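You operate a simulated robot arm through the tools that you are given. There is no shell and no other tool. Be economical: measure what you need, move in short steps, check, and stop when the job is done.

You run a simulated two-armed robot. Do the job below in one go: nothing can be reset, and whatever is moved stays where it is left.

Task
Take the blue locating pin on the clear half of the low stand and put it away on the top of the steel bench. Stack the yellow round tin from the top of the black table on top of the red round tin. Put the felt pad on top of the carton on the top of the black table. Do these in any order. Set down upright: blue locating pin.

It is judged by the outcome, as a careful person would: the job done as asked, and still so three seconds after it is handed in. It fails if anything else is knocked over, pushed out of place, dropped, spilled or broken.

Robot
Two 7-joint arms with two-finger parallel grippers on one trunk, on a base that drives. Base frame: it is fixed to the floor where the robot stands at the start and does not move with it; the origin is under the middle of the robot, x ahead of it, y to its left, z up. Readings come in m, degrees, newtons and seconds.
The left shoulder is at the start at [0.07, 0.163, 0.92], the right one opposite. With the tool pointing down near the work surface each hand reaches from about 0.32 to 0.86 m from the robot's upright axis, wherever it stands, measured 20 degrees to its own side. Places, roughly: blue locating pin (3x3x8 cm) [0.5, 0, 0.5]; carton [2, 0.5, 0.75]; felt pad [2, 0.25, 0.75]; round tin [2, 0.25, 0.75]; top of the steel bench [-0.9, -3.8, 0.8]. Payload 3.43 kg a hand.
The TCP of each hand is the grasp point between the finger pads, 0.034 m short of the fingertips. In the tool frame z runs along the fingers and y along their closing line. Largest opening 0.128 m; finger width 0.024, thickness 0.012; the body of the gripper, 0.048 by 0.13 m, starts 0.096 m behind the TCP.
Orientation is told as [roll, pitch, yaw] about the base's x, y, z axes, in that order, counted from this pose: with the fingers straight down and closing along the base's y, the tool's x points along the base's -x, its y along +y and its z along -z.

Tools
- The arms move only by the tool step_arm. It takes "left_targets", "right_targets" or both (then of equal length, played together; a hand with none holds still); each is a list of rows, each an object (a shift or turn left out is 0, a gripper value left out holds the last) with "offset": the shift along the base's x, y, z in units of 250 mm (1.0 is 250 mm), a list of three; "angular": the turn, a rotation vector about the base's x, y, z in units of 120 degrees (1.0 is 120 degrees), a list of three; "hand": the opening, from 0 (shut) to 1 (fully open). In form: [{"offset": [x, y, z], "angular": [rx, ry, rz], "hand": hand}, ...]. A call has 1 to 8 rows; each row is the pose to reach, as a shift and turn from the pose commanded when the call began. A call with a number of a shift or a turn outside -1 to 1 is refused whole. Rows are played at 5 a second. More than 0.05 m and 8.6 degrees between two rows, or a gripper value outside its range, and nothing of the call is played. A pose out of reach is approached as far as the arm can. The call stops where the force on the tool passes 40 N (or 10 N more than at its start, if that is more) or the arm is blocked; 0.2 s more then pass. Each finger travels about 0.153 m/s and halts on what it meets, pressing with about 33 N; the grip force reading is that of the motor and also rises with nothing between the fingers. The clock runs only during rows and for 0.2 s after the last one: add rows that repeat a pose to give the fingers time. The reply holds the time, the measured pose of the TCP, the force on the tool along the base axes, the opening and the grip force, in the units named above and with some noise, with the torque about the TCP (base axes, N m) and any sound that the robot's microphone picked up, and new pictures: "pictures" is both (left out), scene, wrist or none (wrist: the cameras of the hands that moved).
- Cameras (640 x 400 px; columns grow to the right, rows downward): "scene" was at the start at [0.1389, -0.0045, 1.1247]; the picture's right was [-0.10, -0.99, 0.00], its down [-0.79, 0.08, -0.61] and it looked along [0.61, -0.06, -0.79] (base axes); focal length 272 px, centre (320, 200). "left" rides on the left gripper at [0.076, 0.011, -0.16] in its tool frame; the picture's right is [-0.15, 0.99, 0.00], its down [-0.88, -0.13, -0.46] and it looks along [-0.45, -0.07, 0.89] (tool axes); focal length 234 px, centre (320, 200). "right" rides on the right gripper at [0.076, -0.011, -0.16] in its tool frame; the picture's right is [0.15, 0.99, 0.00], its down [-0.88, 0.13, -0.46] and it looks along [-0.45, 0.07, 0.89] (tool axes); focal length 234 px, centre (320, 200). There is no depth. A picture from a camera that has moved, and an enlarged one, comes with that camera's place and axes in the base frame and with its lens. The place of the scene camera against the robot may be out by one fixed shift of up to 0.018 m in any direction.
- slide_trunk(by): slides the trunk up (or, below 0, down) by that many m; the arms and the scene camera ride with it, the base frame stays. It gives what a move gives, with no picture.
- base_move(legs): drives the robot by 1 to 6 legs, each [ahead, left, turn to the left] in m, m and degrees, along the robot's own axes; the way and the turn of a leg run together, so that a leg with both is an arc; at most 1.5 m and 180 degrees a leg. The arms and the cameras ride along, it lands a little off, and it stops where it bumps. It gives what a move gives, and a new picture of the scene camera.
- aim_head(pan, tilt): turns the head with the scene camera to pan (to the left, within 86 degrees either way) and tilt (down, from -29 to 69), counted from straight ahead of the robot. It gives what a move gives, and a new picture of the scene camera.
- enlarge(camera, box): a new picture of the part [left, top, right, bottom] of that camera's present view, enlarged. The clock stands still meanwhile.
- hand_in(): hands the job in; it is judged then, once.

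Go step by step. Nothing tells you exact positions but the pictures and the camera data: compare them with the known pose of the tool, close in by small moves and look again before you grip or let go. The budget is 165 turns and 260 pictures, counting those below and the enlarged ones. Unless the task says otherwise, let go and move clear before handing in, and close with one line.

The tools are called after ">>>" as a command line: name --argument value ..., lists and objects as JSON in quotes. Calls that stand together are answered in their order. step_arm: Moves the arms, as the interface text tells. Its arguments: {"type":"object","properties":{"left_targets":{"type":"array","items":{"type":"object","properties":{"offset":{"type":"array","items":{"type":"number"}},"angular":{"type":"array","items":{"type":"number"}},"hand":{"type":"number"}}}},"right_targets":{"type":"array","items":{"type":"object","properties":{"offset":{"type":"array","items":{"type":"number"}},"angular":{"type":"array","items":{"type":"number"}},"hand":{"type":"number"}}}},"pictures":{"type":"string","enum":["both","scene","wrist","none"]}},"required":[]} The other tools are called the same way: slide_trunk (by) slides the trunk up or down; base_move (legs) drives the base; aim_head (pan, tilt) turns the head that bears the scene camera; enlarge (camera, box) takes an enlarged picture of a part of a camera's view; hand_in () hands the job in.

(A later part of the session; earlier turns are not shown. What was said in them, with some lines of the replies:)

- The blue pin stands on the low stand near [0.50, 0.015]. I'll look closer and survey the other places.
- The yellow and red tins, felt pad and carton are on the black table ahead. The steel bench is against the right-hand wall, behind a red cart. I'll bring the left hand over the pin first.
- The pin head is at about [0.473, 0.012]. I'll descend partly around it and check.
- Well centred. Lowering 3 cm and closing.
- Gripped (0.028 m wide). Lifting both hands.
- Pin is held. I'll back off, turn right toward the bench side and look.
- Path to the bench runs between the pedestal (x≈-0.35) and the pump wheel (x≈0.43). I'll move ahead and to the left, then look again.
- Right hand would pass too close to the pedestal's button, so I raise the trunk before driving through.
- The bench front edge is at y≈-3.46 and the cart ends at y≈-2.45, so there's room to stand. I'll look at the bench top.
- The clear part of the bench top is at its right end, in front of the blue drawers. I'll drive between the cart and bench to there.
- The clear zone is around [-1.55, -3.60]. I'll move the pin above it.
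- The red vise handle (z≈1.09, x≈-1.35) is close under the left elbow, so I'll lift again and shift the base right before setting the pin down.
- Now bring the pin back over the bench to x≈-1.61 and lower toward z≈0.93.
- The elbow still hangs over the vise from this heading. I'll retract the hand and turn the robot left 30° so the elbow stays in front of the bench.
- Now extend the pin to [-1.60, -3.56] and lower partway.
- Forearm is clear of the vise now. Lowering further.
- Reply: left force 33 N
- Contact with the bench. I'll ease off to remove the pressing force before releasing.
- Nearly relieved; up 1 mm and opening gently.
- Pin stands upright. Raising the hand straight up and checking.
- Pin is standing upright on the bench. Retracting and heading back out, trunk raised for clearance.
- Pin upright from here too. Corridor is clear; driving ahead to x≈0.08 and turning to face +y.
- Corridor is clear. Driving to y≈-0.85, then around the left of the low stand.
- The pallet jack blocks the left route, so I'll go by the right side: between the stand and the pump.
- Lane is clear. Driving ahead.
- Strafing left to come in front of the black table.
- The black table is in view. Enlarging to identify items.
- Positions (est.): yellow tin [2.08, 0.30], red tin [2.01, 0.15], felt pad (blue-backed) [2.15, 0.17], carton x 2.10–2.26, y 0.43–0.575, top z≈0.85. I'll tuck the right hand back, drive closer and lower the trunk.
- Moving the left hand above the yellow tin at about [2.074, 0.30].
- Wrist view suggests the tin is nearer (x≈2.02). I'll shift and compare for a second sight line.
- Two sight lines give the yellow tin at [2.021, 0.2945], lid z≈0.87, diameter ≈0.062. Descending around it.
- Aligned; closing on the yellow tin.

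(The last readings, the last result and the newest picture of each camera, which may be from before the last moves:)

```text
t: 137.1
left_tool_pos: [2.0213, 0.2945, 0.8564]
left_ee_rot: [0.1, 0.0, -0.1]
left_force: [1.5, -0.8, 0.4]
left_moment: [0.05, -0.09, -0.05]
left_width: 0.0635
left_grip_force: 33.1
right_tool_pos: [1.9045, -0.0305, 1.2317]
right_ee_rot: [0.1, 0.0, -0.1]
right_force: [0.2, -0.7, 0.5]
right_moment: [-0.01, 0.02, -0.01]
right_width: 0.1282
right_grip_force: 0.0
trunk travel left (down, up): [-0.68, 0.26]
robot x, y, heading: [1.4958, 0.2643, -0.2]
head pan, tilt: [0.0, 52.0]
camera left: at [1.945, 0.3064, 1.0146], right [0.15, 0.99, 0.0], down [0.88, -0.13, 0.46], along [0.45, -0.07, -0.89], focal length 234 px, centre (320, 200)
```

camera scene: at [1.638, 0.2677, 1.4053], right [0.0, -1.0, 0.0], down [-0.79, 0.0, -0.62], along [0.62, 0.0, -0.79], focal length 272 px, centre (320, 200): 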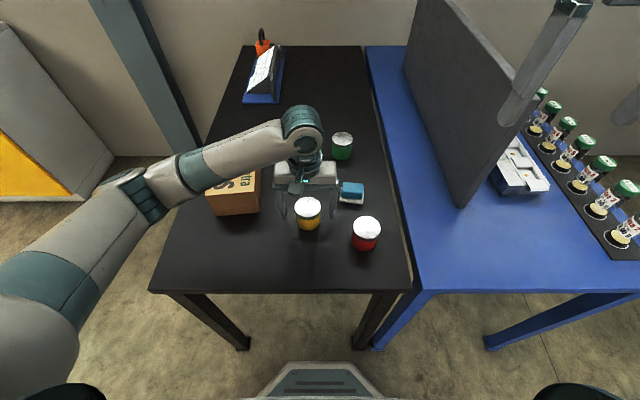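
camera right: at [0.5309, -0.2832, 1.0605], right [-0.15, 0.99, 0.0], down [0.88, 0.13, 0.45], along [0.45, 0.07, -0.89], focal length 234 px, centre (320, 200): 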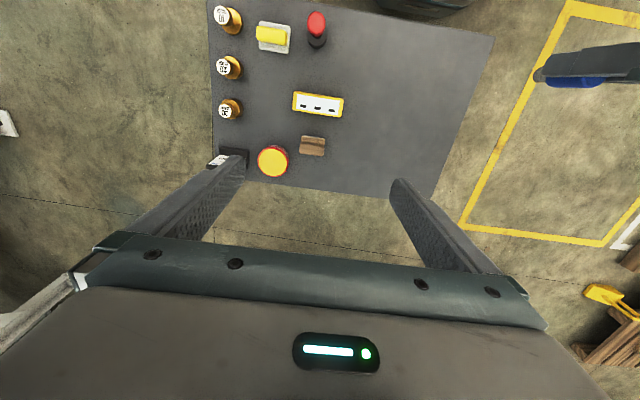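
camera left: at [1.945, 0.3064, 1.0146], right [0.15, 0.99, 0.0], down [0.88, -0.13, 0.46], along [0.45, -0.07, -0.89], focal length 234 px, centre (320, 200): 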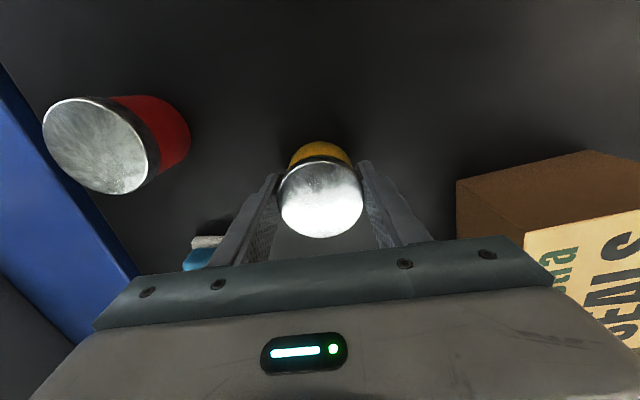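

Gripped. Red tin is at about [1.9625, 0.157]. Lifting and moving above it.

>>> step_arm --left_targets '[{"offset": [0, 0, 0.15]}, {"offset": [0, 0, 0.3]}, {"offset": [0, 0, 0.44]}, {"offset": [-0.06, -0.14, 0.44]}, {"offset": [-0.12, -0.28, 0.44]}, {"offset": [-0.18, -0.42, 0.44]}, {"offset": [-0.236, -0.55, 0.44]}, {"offset": [-0.236, -0.55, 0.44]}]'

>>> enlarge --camera "scene" --box '[280, 140, 440, 265]'

```text
t: 138.9
left_tool_pos: [1.963, 0.1575, 0.9666]
left_ee_rot: [0.0, -0.1, -0.1]
left_force: [0.2, 0.7, -1.8]
left_moment: [-0.03, 0.02, -0.02]
left_width: 0.0634
left_grip_force: 33.2
right_tool_pos: [1.903, -0.0307, 1.2312]
right_ee_rot: [0.0, 0.0, 0.0]
right_force: [0.3, 0.6, 0.1]
right_moment: [0.0, 0.01, 0.01]
right_width: 0.1281
right_grip_force: 0.0
trunk travel left (down, up): [-0.68, 0.26]
robot x, y, heading: [1.4989, 0.2669, -0.0]
head pan, tilt: [0.0, 52.0]
camera scene: at [1.6384, 0.269, 1.4053], right [0.0, -1.0, 0.0], down [-0.79, 0.0, -0.62], along [0.62, 0.0, -0.79], focal length 272 px, centre (320, 200)
camera left: at [1.8868, 0.1697, 1.1247], right [0.15, 0.99, 0.0], down [0.88, -0.13, 0.46], along [0.45, -0.07, -0.89], focal length 234 px, centre (320, 200)
```

scene: 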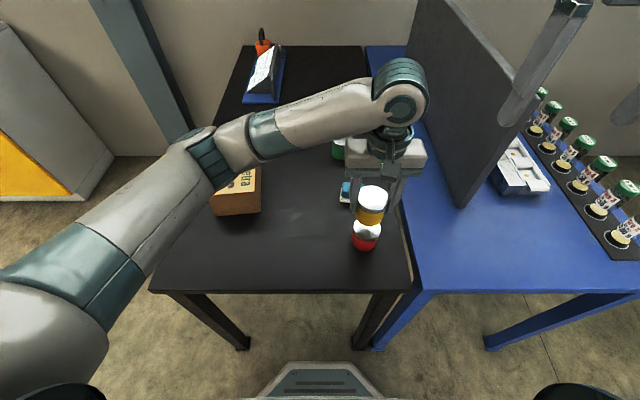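
left: 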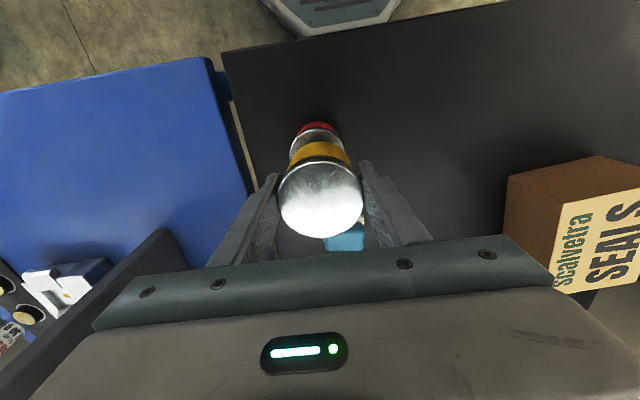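

```text
3.20 times, centred on (360, 202) of scene
camera zoom: at [1.6384, 0.269, 1.4053], right [0.0, -1.0, 0.0], down [-0.79, 0.0, -0.62], along [0.62, 0.0, -0.79], focal length 870 px, centre (192, 192)
```

zoom: 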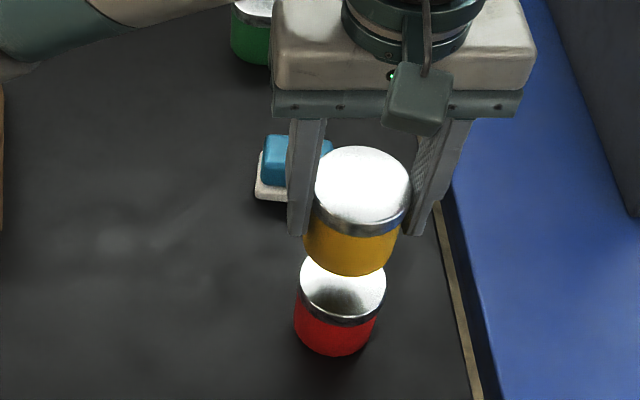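

Checking the alignment in the wrist camera before lowering.

>>> enlarge --camera "left" --box '[260, 100, 388, 250]'

```text
2.67 times, centred on (324, 175) of left
camera zoom: at [1.8868, 0.1697, 1.1247], right [0.15, 0.99, 0.0], down [0.88, -0.13, 0.46], along [0.45, -0.07, -0.89], focal length 624 px, centre (309, 267)
```

zoom: 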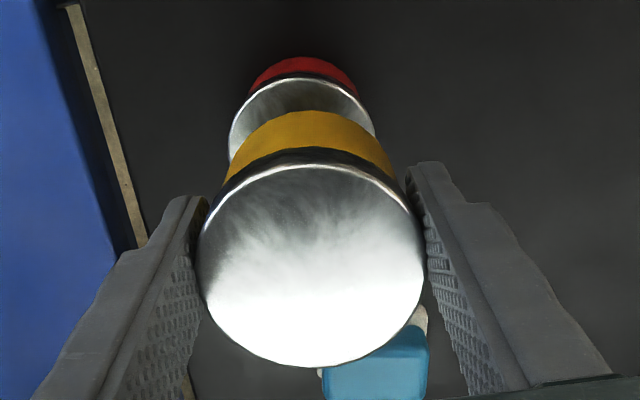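

Both views say the red tin is ~7 mm nearer and ~2 mm to the right. Correcting and lowering close to contact.

>>> step_arm --left_targets '[{"offset": [-0.028, -0.009, 0]}, {"offset": [-0.028, -0.009, -0.08]}, {"offset": [-0.028, -0.009, -0.14]}, {"offset": [-0.028, -0.009, -0.14]}]' --pictures "none"

>>> enlarge --camera "scene" --box '[320, 160, 420, 260]'

>>> enlarge --camera "left" --box '[260, 100, 388, 250]'

```text
t: 139.9
left_tool_pos: [1.9554, 0.1551, 0.9309]
left_ee_rot: [0.0, 0.1, -0.1]
left_force: [-0.5, -0.3, -1.3]
left_moment: [0.0, -0.01, 0.0]
left_width: 0.0635
left_grip_force: 32.8
right_tool_pos: [1.9026, -0.0327, 1.2302]
right_ee_rot: [0.0, 0.1, 0.0]
right_force: [-0.2, -0.1, -0.3]
right_moment: [0.01, 0.05, -0.01]
right_width: 0.1277
right_grip_force: 0.1
trunk travel left (down, up): [-0.68, 0.26]
robot x, y, heading: [1.4969, 0.2613, -0.1]
head pan, tilt: [0.0, 52.0]
```

```text
4.00 times, centred on (370, 210) of scene
camera zoom: at [1.6381, 0.2677, 1.4053], right [0.0, -1.0, 0.0], down [-0.79, 0.0, -0.62], along [0.62, 0.0, -0.79], focal length 1088 px, centre (120, 160)
```

zoom: 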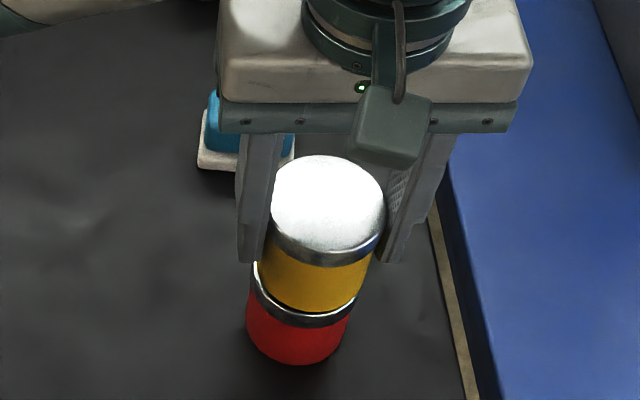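

```text
2.67 times, centred on (324, 175) of left
camera zoom: at [1.8794, 0.167, 1.0892], right [0.15, 0.99, 0.0], down [0.88, -0.13, 0.46], along [0.45, -0.07, -0.89], focal length 624 px, centre (309, 267)
```

zoom: 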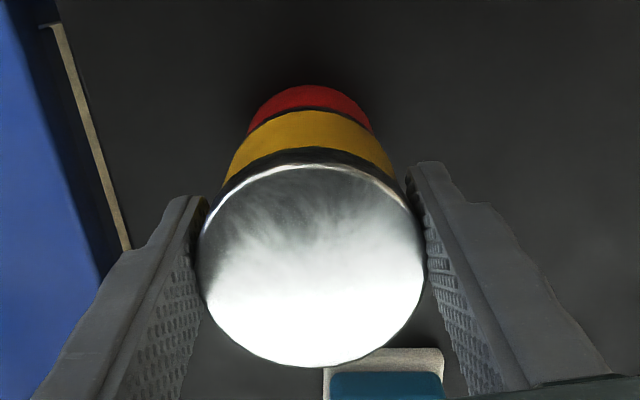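

Aligned within a few mm. Lowering slowly to contact.

>>> step_arm --left_targets '[{"offset": [0, 0, -0.012]}, {"offset": [0, 0, -0.024]}, {"offset": [0, 0, -0.036]}, {"offset": [0, 0, -0.044]}, {"offset": [0, 0, -0.044]}]' --pictures "none"

>>> enlarge --camera "scene" --box '[320, 160, 420, 260]'

```text
t: 141.1
left_tool_pos: [1.9555, 0.156, 0.9208]
left_ee_rot: [0.0, 0.1, -0.1]
left_force: [-0.4, 0.2, 0.1]
left_moment: [0.07, -0.08, 0.0]
left_width: 0.0637
left_grip_force: 33.3
right_tool_pos: [1.904, -0.0319, 1.2308]
right_ee_rot: [0.1, -0.1, 0.0]
right_force: [-0.2, 0.4, -0.5]
right_moment: [-0.01, 0.01, 0.04]
right_width: 0.128
right_grip_force: 0.0
trunk travel left (down, up): [-0.68, 0.26]
robot x, y, heading: [1.4953, 0.2641, 0.0]
head pan, tilt: [0.0, 52.0]
```

```text
4.00 times, centred on (370, 210) of scene
camera zoom: at [1.638, 0.2677, 1.4054], right [0.0, -1.0, 0.0], down [-0.79, 0.0, -0.62], along [0.62, 0.0, -0.79], focal length 1088 px, centre (120, 160)
```

zoom: 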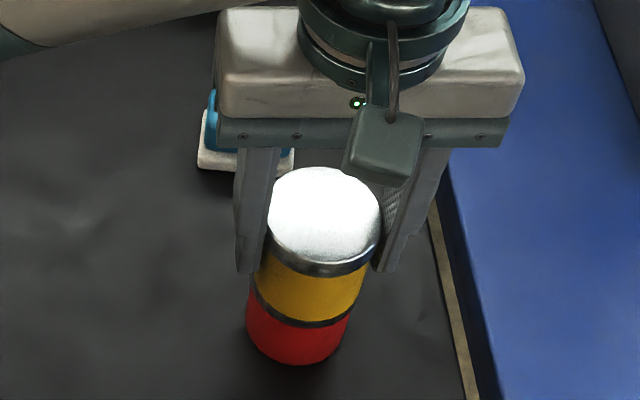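

Just touching. A hair lower to confirm, then release gently.

>>> step_arm --left_targets '[{"offset": [0, 0, -0.004]}, {"offset": [0, 0, -0.004]}]' --pictures "none"

```text
t: 141.7
left_tool_pos: [1.955, 0.1552, 0.9194]
left_ee_rot: [0.0, -0.2, -0.1]
left_force: [2.3, 0.7, 11.3]
left_moment: [0.19, -0.16, -0.03]
left_width: 0.0635
left_grip_force: 32.9
right_tool_pos: [1.9023, -0.0312, 1.2311]
right_ee_rot: [0.0, -0.1, -0.1]
right_force: [0.2, -0.6, -0.8]
right_moment: [-0.01, -0.01, -0.01]
right_width: 0.128
right_grip_force: 0.1
trunk travel left (down, up): [-0.68, 0.26]
robot x, y, heading: [1.4974, 0.2628, -0.3]
head pan, tilt: [0.0, 52.0]
```

>>> step_arm --left_targets '[{"offset": [0, 0, 0.003]}, {"offset": [0, 0, 0.003], "hand": 0.54}, {"offset": [0, 0, 0.003], "hand": 0.6}, {"offset": [0, 0, 0.003], "hand": 0.75}, {"offset": [0, 0, 0.003], "hand": 0.75}]' --pictures "none"

>>> step_arm --left_targets '[{"offset": [0, 0, 0.12]}, {"offset": [0, 0, 0.3]}, {"offset": [0, 0, 0.48]}, {"offset": [0.1, 0, 0.48]}, {"offset": [0.2, 0, 0.48]}, {"offset": [0.3, 0.0, 0.48]}]'

>>> enlarge --camera "scene" --box '[300, 150, 420, 260]'

```text
t: 142.9
left_tool_pos: [1.9558, 0.1553, 0.9195]
left_ee_rot: [0.0, -0.1, -0.1]
left_force: [-0.6, -0.6, -1.0]
left_moment: [0.01, 0.0, 0.0]
left_width: 0.0961
left_grip_force: 0.1
right_tool_pos: [1.9036, -0.0325, 1.2309]
right_ee_rot: [0.0, 0.0, 0.0]
right_force: [0.7, 1.5, 0.1]
right_moment: [-0.01, 0.01, 0.0]
right_width: 0.1281
right_grip_force: 0.1
trunk travel left (down, up): [-0.68, 0.26]
robot x, y, heading: [1.4967, 0.2663, 0.0]
head pan, tilt: [0.0, 52.0]
```

```text
t: 144.3
left_tool_pos: [2.0317, 0.1566, 1.0413]
left_ee_rot: [0.0, 0.0, 0.0]
left_force: [0.0, 0.2, -0.4]
left_moment: [0.02, 0.0, 0.02]
left_width: 0.096
left_grip_force: 0.0
right_tool_pos: [1.9049, -0.0321, 1.231]
right_ee_rot: [0.0, -0.1, 0.1]
right_force: [-0.8, -0.2, 0.0]
right_moment: [0.0, 0.0, -0.02]
right_width: 0.128
right_grip_force: 0.1
trunk travel left (down, up): [-0.68, 0.26]
robot x, y, heading: [1.4991, 0.2645, -0.0]
head pan, tilt: [0.0, 52.0]
camera scene: at [1.6384, 0.2677, 1.4053], right [0.0, -1.0, 0.0], down [-0.79, 0.0, -0.62], along [0.62, 0.0, -0.79], focal length 272 px, centre (320, 200)
camera left: at [1.9549, 0.1682, 1.1989], right [0.15, 0.99, 0.0], down [0.88, -0.13, 0.46], along [0.45, -0.07, -0.89], focal length 234 px, centre (320, 200)
```

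scene: 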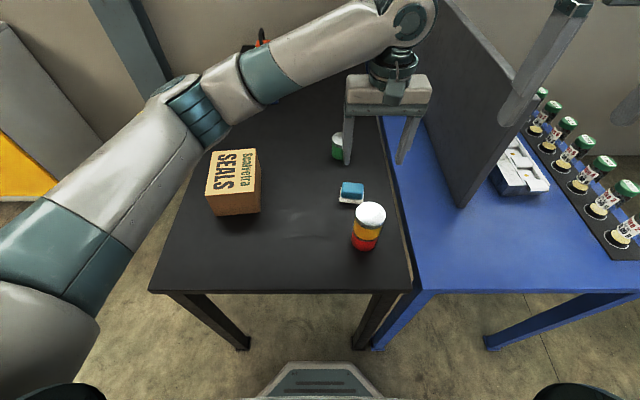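
left: 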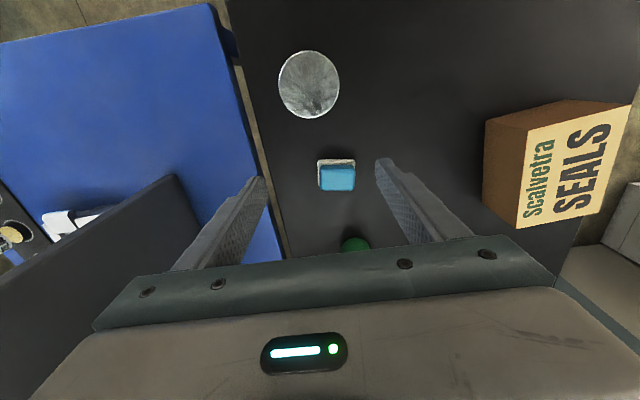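

```text
3.64 times, centred on (360, 205) of scene
camera zoom: at [1.6384, 0.2677, 1.4053], right [0.0, -1.0, 0.0], down [-0.79, 0.0, -0.62], along [0.62, 0.0, -0.79], focal length 989 px, centre (174, 182)
```

zoom: 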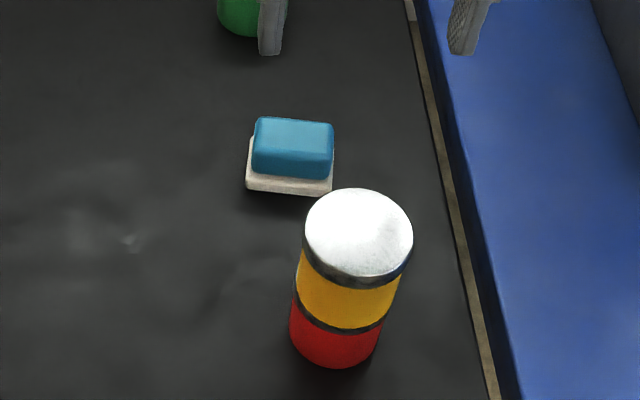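

The stack stands well. The felt pad (blue back) is at about [2.098, 0.174], turned ~-7°. Moving above it.

>>> step_arm --left_targets '[{"offset": [0.1, 0.03, 0], "angular": [0, 0, -0.02]}, {"offset": [0.2, 0.05, 0], "angular": [0, 0, -0.04]}, {"offset": [0.265, 0.07, -0.1], "angular": [0, 0, -0.058]}, {"offset": [0.265, 0.07, -0.25], "angular": [0, 0, -0.058]}, {"offset": [0.265, 0.07, -0.45], "angular": [0, 0, -0.058]}, {"offset": [0.265, 0.07, -0.45], "angular": [0, 0, -0.058]}]'

>>> enlarge --camera "scene" --box '[290, 110, 430, 250]'

```text
t: 145.7
left_tool_pos: [2.0965, 0.1732, 0.9277]
left_ee_rot: [0.0, 0.0, -7.1]
left_force: [-1.2, 0.6, -0.3]
left_moment: [-0.01, -0.04, -0.01]
left_width: 0.0961
left_grip_force: 0.0
right_tool_pos: [1.9033, -0.0326, 1.2314]
right_ee_rot: [0.0, -0.1, 0.1]
right_force: [-0.6, 0.2, 0.4]
right_moment: [-0.04, 0.0, -0.02]
right_width: 0.128
right_grip_force: 0.1
trunk travel left (down, up): [-0.68, 0.26]
robot x, y, heading: [1.4972, 0.265, 0.1]
head pan, tilt: [0.0, 52.0]
camera scene: at [1.6377, 0.2677, 1.4054], right [0.0, -1.0, 0.0], down [-0.79, 0.0, -0.62], along [0.62, 0.0, -0.79], focal length 272 px, centre (320, 200)
camera left: at [2.0217, 0.1946, 1.0863], right [0.27, 0.96, 0.0], down [0.86, -0.24, 0.46], along [0.44, -0.12, -0.89], focal length 234 px, centre (320, 200)
```

scene: 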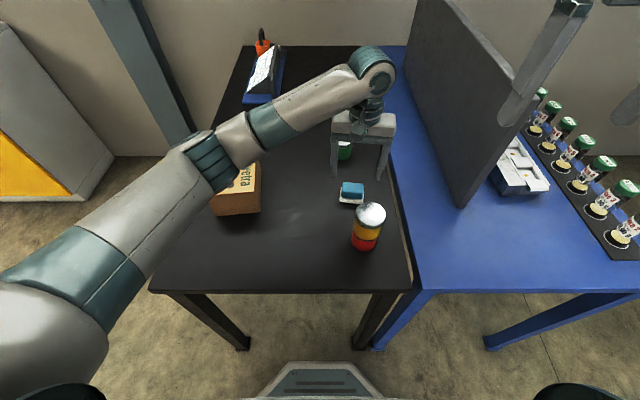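
left: 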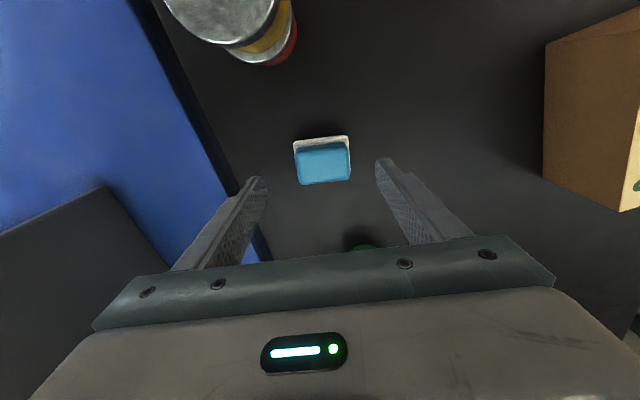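

```text
2.86 times, centred on (360, 180) of scene
camera zoom: at [1.6377, 0.2677, 1.4054], right [0.0, -1.0, 0.0], down [-0.79, 0.0, -0.62], along [0.62, 0.0, -0.79], focal length 777 px, centre (206, 257)
```

zoom: 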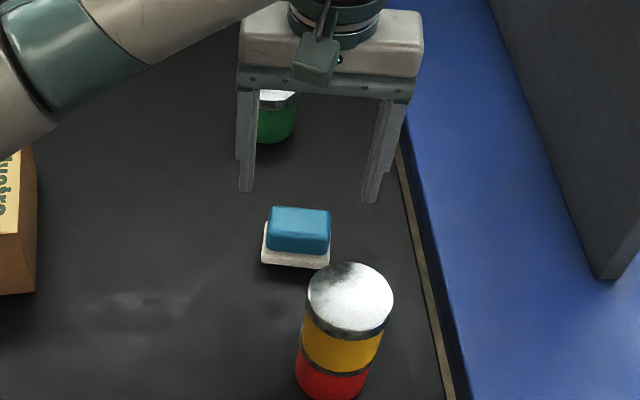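

Pad centre ≈ [2.101, 0.177], orientation matches. Descending around it.

>>> step_arm --left_targets '[{"offset": [0.016, 0.014, -0.1]}, {"offset": [0.016, 0.014, -0.2]}, {"offset": [0.016, 0.014, -0.28]}, {"offset": [0.016, 0.014, -0.31]}, {"offset": [0.016, 0.014, -0.31]}]'

>>> enlarge --camera "scene" --box '[290, 130, 410, 250]'

```text
t: 146.9
left_tool_pos: [2.1005, 0.1772, 0.8502]
left_ee_rot: [-0.1, -0.1, -7.0]
left_force: [0.4, -0.8, 0.2]
left_moment: [-0.01, 0.01, 0.01]
left_width: 0.096
left_grip_force: 0.0
right_tool_pos: [1.9026, -0.0308, 1.2292]
right_ee_rot: [0.0, 0.0, 0.1]
right_force: [0.6, -0.4, 0.0]
right_moment: [0.01, -0.03, 0.03]
right_width: 0.128
right_grip_force: 0.1
trunk travel left (down, up): [-0.68, 0.26]
robot x, y, heading: [1.4984, 0.2669, -0.2]
head pan, tilt: [0.0, 52.0]
camera scene: at [1.638, 0.2677, 1.4053], right [0.0, -1.0, 0.0], down [-0.79, 0.0, -0.62], along [0.62, 0.0, -0.79], focal length 272 px, centre (320, 200)
camera left: at [2.0267, 0.1972, 1.0083], right [0.27, 0.96, 0.0], down [0.86, -0.24, 0.46], along [0.44, -0.12, -0.89], focal length 234 px, centre (320, 200)
```

scene: 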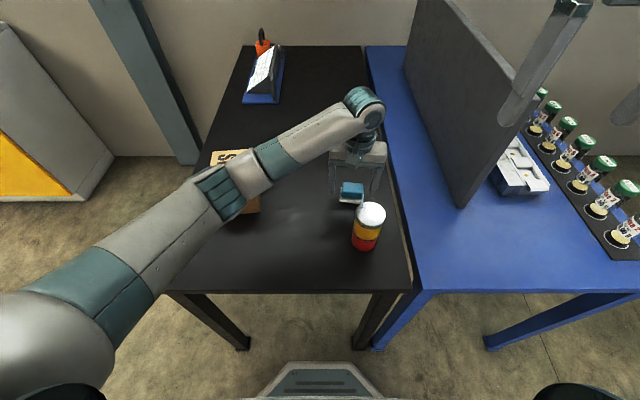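
left: 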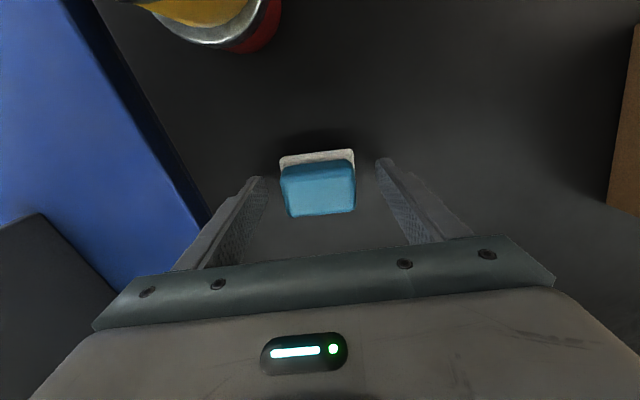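

```text
3.33 times, centred on (350, 190) of scene
camera zoom: at [1.638, 0.2677, 1.4053], right [0.0, -1.0, 0.0], down [-0.79, 0.0, -0.62], along [0.62, 0.0, -0.79], focal length 906 px, centre (220, 233)
```

zoom: 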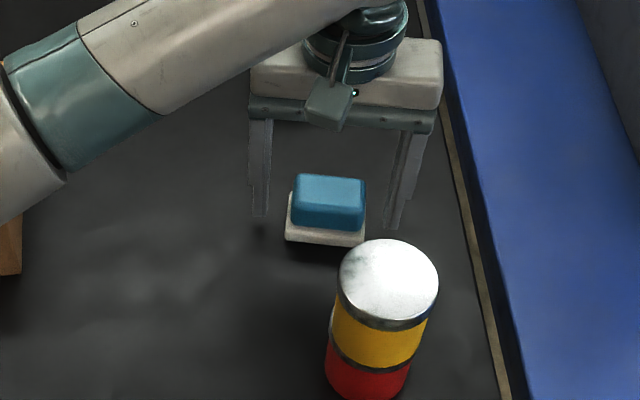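

Straddling the pad well. Lowering 5 mm and closing.

>>> step_arm --left_targets '[{"offset": [-0.008, 0, -0.02], "hand": 0.65}, {"offset": [-0.008, 0, -0.025], "hand": 0.5}, {"offset": [-0.008, 0, -0.025], "hand": 0.35}, {"offset": [-0.008, 0, -0.025], "hand": 0.35}, {"offset": [-0.008, 0, -0.025], "hand": 0.35}]' --pictures "wrist"

```text
t: 148.1
left_tool_pos: [2.0992, 0.1767, 0.8446]
left_ee_rot: [-0.1, -0.2, -7.1]
left_force: [2.8, 0.6, 7.0]
left_moment: [0.09, -0.06, -0.06]
left_width: 0.0652
left_grip_force: 33.4
right_tool_pos: [1.9022, -0.032, 1.2319]
right_ee_rot: [0.0, -0.1, 0.0]
right_force: [0.3, 0.8, 0.5]
right_moment: [0.05, -0.05, -0.02]
right_width: 0.1278
right_grip_force: 0.1
trunk travel left (down, up): [-0.68, 0.26]
robot x, y, heading: [1.5004, 0.2636, -0.3]
head pan, tilt: [0.0, 52.0]
camera left: at [2.0244, 0.1973, 1.0028], right [0.27, 0.96, 0.0], down [0.86, -0.24, 0.46], along [0.44, -0.12, -0.89], focal length 234 px, centre (320, 200)
```

left: 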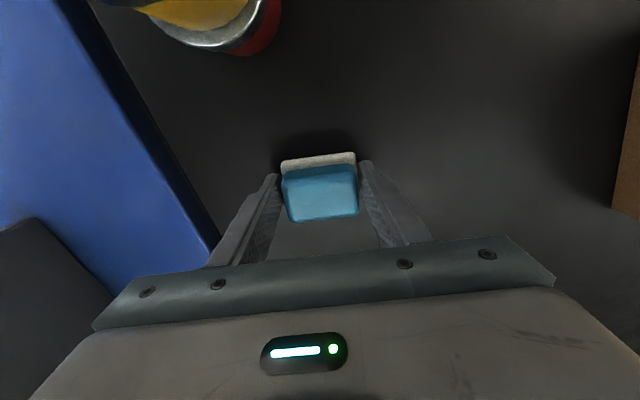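

Gripped. Carton top centre ≈ [2.12, 0.497], z≈0.89. Lifting and carrying the pad over.

>>> step_arm --left_targets '[{"offset": [0, 0, 0.1]}, {"offset": [0, 0, 0.28]}, {"offset": [0, 0, 0.46]}, {"offset": [0, 0, 0.62]}, {"offset": [0, 0.16, 0.62]}, {"offset": [0, 0.34, 0.62]}, {"offset": [0, 0.52, 0.62]}, {"offset": [0, 0.7, 0.62]}]'

```text
t: 149.9
left_tool_pos: [2.0986, 0.3534, 0.9976]
left_ee_rot: [-0.1, 0.1, -7.1]
left_force: [-0.7, 0.6, -1.0]
left_moment: [-0.02, 0.01, 0.0]
left_width: 0.065
left_grip_force: 33.3
right_tool_pos: [1.9038, -0.0292, 1.2313]
right_ee_rot: [-0.2, 0.0, -0.1]
right_force: [1.2, 0.0, -0.5]
right_moment: [-0.08, 0.03, -0.03]
right_width: 0.1281
right_grip_force: 0.0
trunk travel left (down, up): [-0.68, 0.26]
robot x, y, heading: [1.4966, 0.2688, -0.1]
head pan, tilt: [0.0, 52.0]
camera scene: at [1.638, 0.2703, 1.4053], right [0.0, -1.0, 0.0], down [-0.79, 0.0, -0.62], along [0.62, 0.0, -0.79], focal length 272 px, centre (320, 200)
camera left: at [2.024, 0.3745, 1.1567], right [0.27, 0.96, 0.0], down [0.86, -0.24, 0.46], along [0.44, -0.12, -0.89], focal length 234 px, centre (320, 200)
```

scene: 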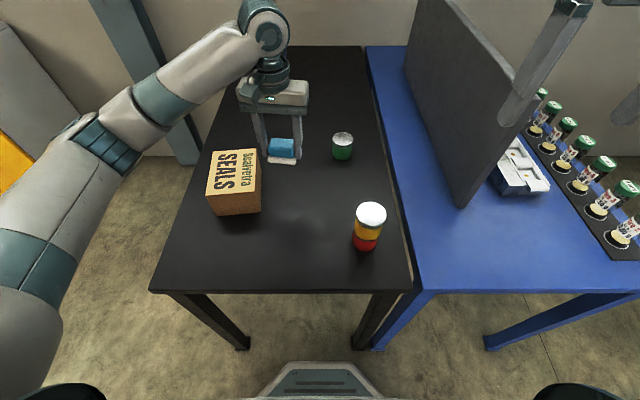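
left: 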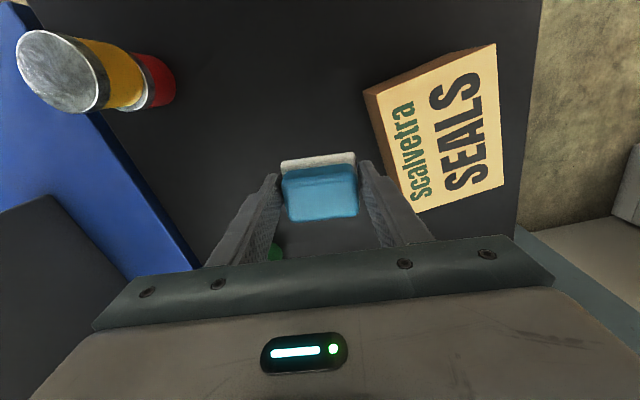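

Wrist view confirms carton centre [2.114, 0.497]. Moving over it and lowering close.

>>> step_arm --left_targets '[{"offset": [0.02, 0.18, 0], "angular": [0, 0, 0.03]}, {"offset": [0.04, 0.36, 0], "angular": [0, 0, 0.06]}, {"offset": [0.056, 0.5, 0], "angular": [0, 0, 0.09]}, {"offset": [0.058, 0.575, 0], "angular": [0, 0, 0.1]}, {"offset": [0.058, 0.575, -0.1], "angular": [0, 0, 0.1]}, {"offset": [0.058, 0.575, -0.18], "angular": [0, 0, 0.1]}, {"offset": [0.058, 0.575, -0.18], "angular": [0, 0, 0.1]}]'

>>> enlarge --camera "scene" --box '[160, 90, 320, 220]'

```text
t: 151.5
left_tool_pos: [2.1138, 0.4958, 0.954]
left_ee_rot: [0.0, 0.0, 5.0]
left_force: [0.7, 0.7, 0.3]
left_moment: [0.0, 0.01, -0.03]
left_width: 0.0653
left_grip_force: 33.2
right_tool_pos: [1.9028, -0.0308, 1.2318]
right_ee_rot: [0.0, 0.0, 0.0]
right_force: [1.1, -0.3, -0.4]
right_moment: [-0.04, 0.02, 0.02]
right_width: 0.128
right_grip_force: 0.1
trunk travel left (down, up): [-0.68, 0.26]
robot x, y, heading: [1.4999, 0.2663, -0.1]
head pan, tilt: [0.0, 52.0]
camera scene: at [1.6379, 0.2679, 1.4053], right [0.0, -1.0, 0.0], down [-0.79, 0.0, -0.62], along [0.62, 0.0, -0.79], focal length 272 px, centre (320, 200)
camera left: at [2.0372, 0.5005, 1.1125], right [0.06, 1.0, 0.0], down [0.89, -0.05, 0.46], along [0.46, -0.03, -0.89], focal length 234 px, centre (320, 200)
```

scene: 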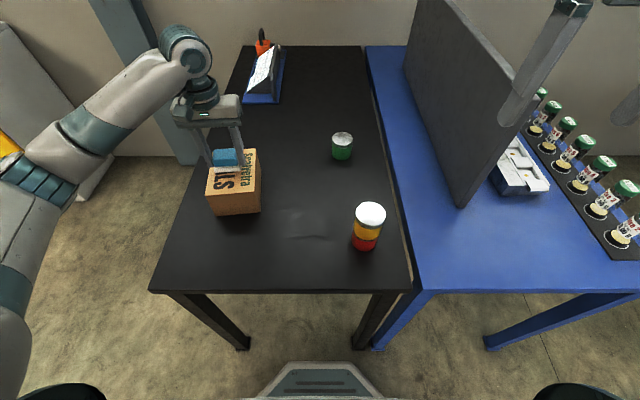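
left: 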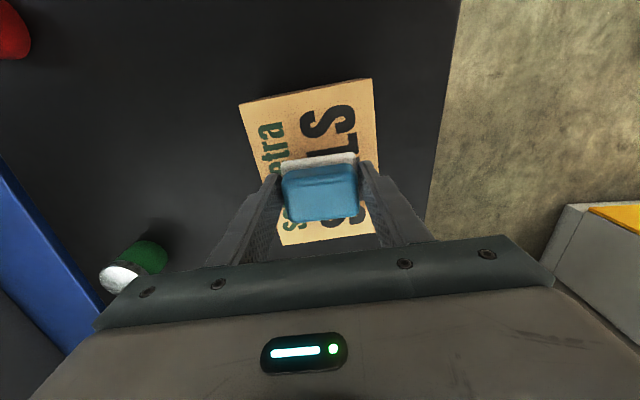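

```text
3.08 times, centred on (240, 155) of scene
camera zoom: at [1.6379, 0.2679, 1.4053], right [0.0, -1.0, 0.0], down [-0.79, 0.0, -0.62], along [0.62, 0.0, -0.79], focal length 837 px, centre (566, 338)
```

zoom: 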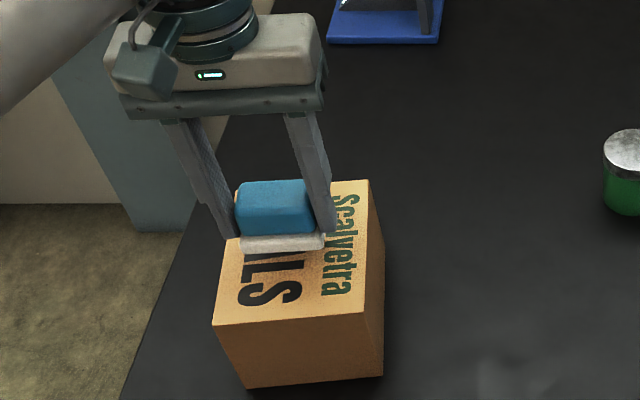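

Well over the carton. Lowering slowly.

>>> step_arm --left_targets '[{"offset": [0, 0, -0.024]}, {"offset": [0, 0, -0.048]}, {"offset": [0, 0, -0.06]}, {"offset": [0, 0, -0.06]}]' --pictures "none"

>>> enlarge --camera "scene" --box '[180, 120, 280, 220]'

```text
t: 152.5
left_tool_pos: [2.1138, 0.4957, 0.9382]
left_ee_rot: [0.0, -0.1, 4.9]
left_force: [0.5, 0.7, -0.9]
left_moment: [-0.01, 0.0, -0.02]
left_width: 0.0654
left_grip_force: 33.2
right_tool_pos: [1.9027, -0.0324, 1.2308]
right_ee_rot: [0.0, 0.0, 0.0]
right_force: [0.1, 0.0, 0.4]
right_moment: [-0.02, -0.01, 0.01]
right_width: 0.1279
right_grip_force: 0.0
trunk travel left (down, up): [-0.68, 0.26]
robot x, y, heading: [1.4991, 0.2665, -0.3]
head pan, tilt: [0.0, 52.0]
```

```text
4.00 times, centred on (230, 170) of scene
camera zoom: at [1.6381, 0.2679, 1.4053], right [0.0, -1.0, 0.0], down [-0.79, 0.0, -0.62], along [0.62, 0.0, -0.79], focal length 1088 px, centre (680, 320)
```

zoom: 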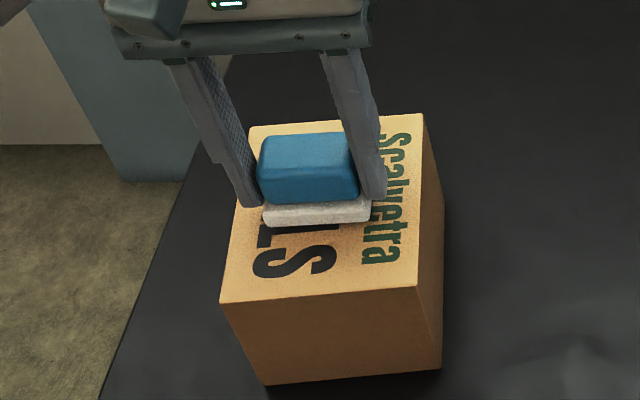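

>>> step_arm --left_targets '[{"offset": [0, 0, -0.008]}, {"offset": [0, 0, -0.014]}, {"offset": [0, 0, -0.02]}, {"offset": [0, 0, -0.02]}]' --pictures "none"

```text
t: 153.5
left_tool_pos: [2.1132, 0.4952, 0.9343]
left_ee_rot: [0.0, 0.0, 5.0]
left_force: [1.9, 0.5, 5.3]
left_moment: [0.07, 0.0, -0.02]
left_width: 0.065
left_grip_force: 32.8
right_tool_pos: [1.9036, -0.0314, 1.2314]
right_ee_rot: [0.0, -0.1, 0.0]
right_force: [0.1, 1.1, 0.0]
right_moment: [-0.04, 0.0, 0.01]
right_width: 0.128
right_grip_force: 0.0
trunk travel left (down, up): [-0.68, 0.26]
robot x, y, heading: [1.5006, 0.2652, -0.2]
head pan, tilt: [0.0, 52.0]
```

The pad touches the carton top (5 N). Releasing gently and lifting away.

>>> step_arm --left_targets '[{"offset": [0, 0, 0], "hand": 0.56}, {"offset": [0, 0, 0], "hand": 0.65}, {"offset": [0, 0, 0], "hand": 0.75}, {"offset": [0, 0, 0.02], "hand": 0.75}, {"offset": [0, 0, 0.15]}, {"offset": [0, 0, 0.33]}, {"offset": [0, 0, 0.51]}, {"offset": [0, 0, 0.69]}]'

>>> enlarge --camera "scene" --box '[180, 120, 400, 260]'

```text
t: 155.3
left_tool_pos: [2.1113, 0.4958, 1.105]
left_ee_rot: [0.0, 0.0, 4.9]
left_force: [-0.7, -0.7, 0.7]
left_moment: [0.0, 0.02, 0.01]
left_width: 0.096
left_grip_force: 0.1
right_tool_pos: [1.9016, -0.0325, 1.2308]
right_ee_rot: [0.1, -0.1, -0.1]
right_force: [0.6, 0.0, 1.1]
right_moment: [-0.03, -0.01, -0.04]
right_width: 0.1278
right_grip_force: 0.1
trunk travel left (down, up): [-0.68, 0.26]
robot x, y, heading: [1.4979, 0.2662, -0.1]
head pan, tilt: [0.0, 52.0]
camera scene: at [1.6369, 0.2671, 1.4053], right [0.0, -1.0, 0.0], down [-0.79, 0.0, -0.62], along [0.62, 0.0, -0.79], focal length 272 px, centre (320, 200)
camera left: at [2.0344, 0.5003, 1.2651], right [0.06, 1.0, 0.0], down [0.89, -0.05, 0.46], along [0.45, -0.03, -0.89], focal length 234 px, centre (320, 200)
```

scene: 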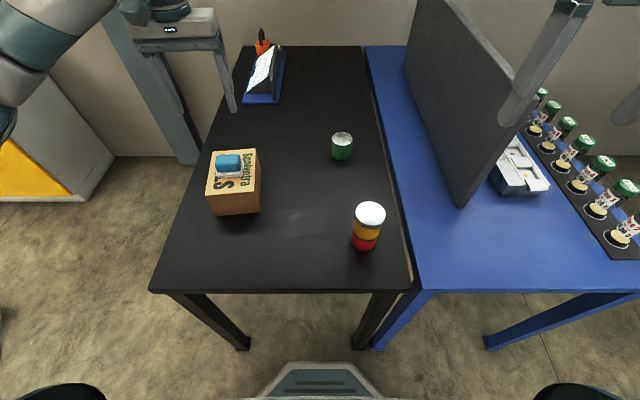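
left: 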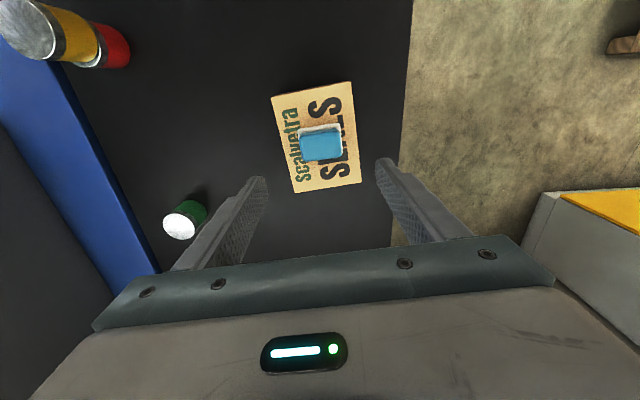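

```text
2.86 times, centred on (290, 190) of scene
camera zoom: at [1.6369, 0.2671, 1.4053], right [0.0, -1.0, 0.0], down [-0.79, 0.0, -0.62], along [0.62, 0.0, -0.79], focal length 777 px, centre (406, 229)
```

zoom: 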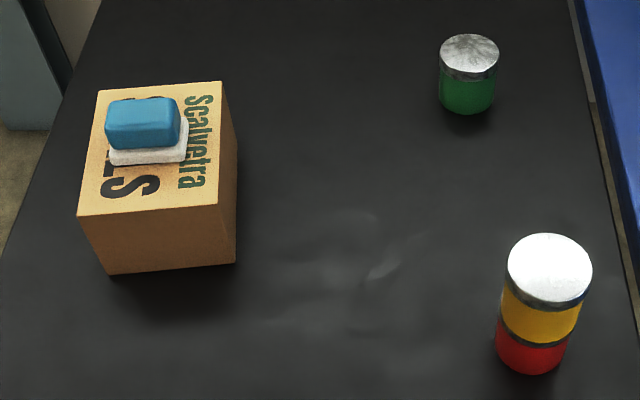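

The pad sits on the carton, the yellow tin is on the red tin, and the pin was last seen upright on the steel bench. Both hands are clear, so I'm handing in.

>>> hand_in

```text
The job is handed in.
```

The job is handed in: the blue pin stands upright on the steel bench, the yellow tin is on top of the red tin, and the felt pad is on the carton.
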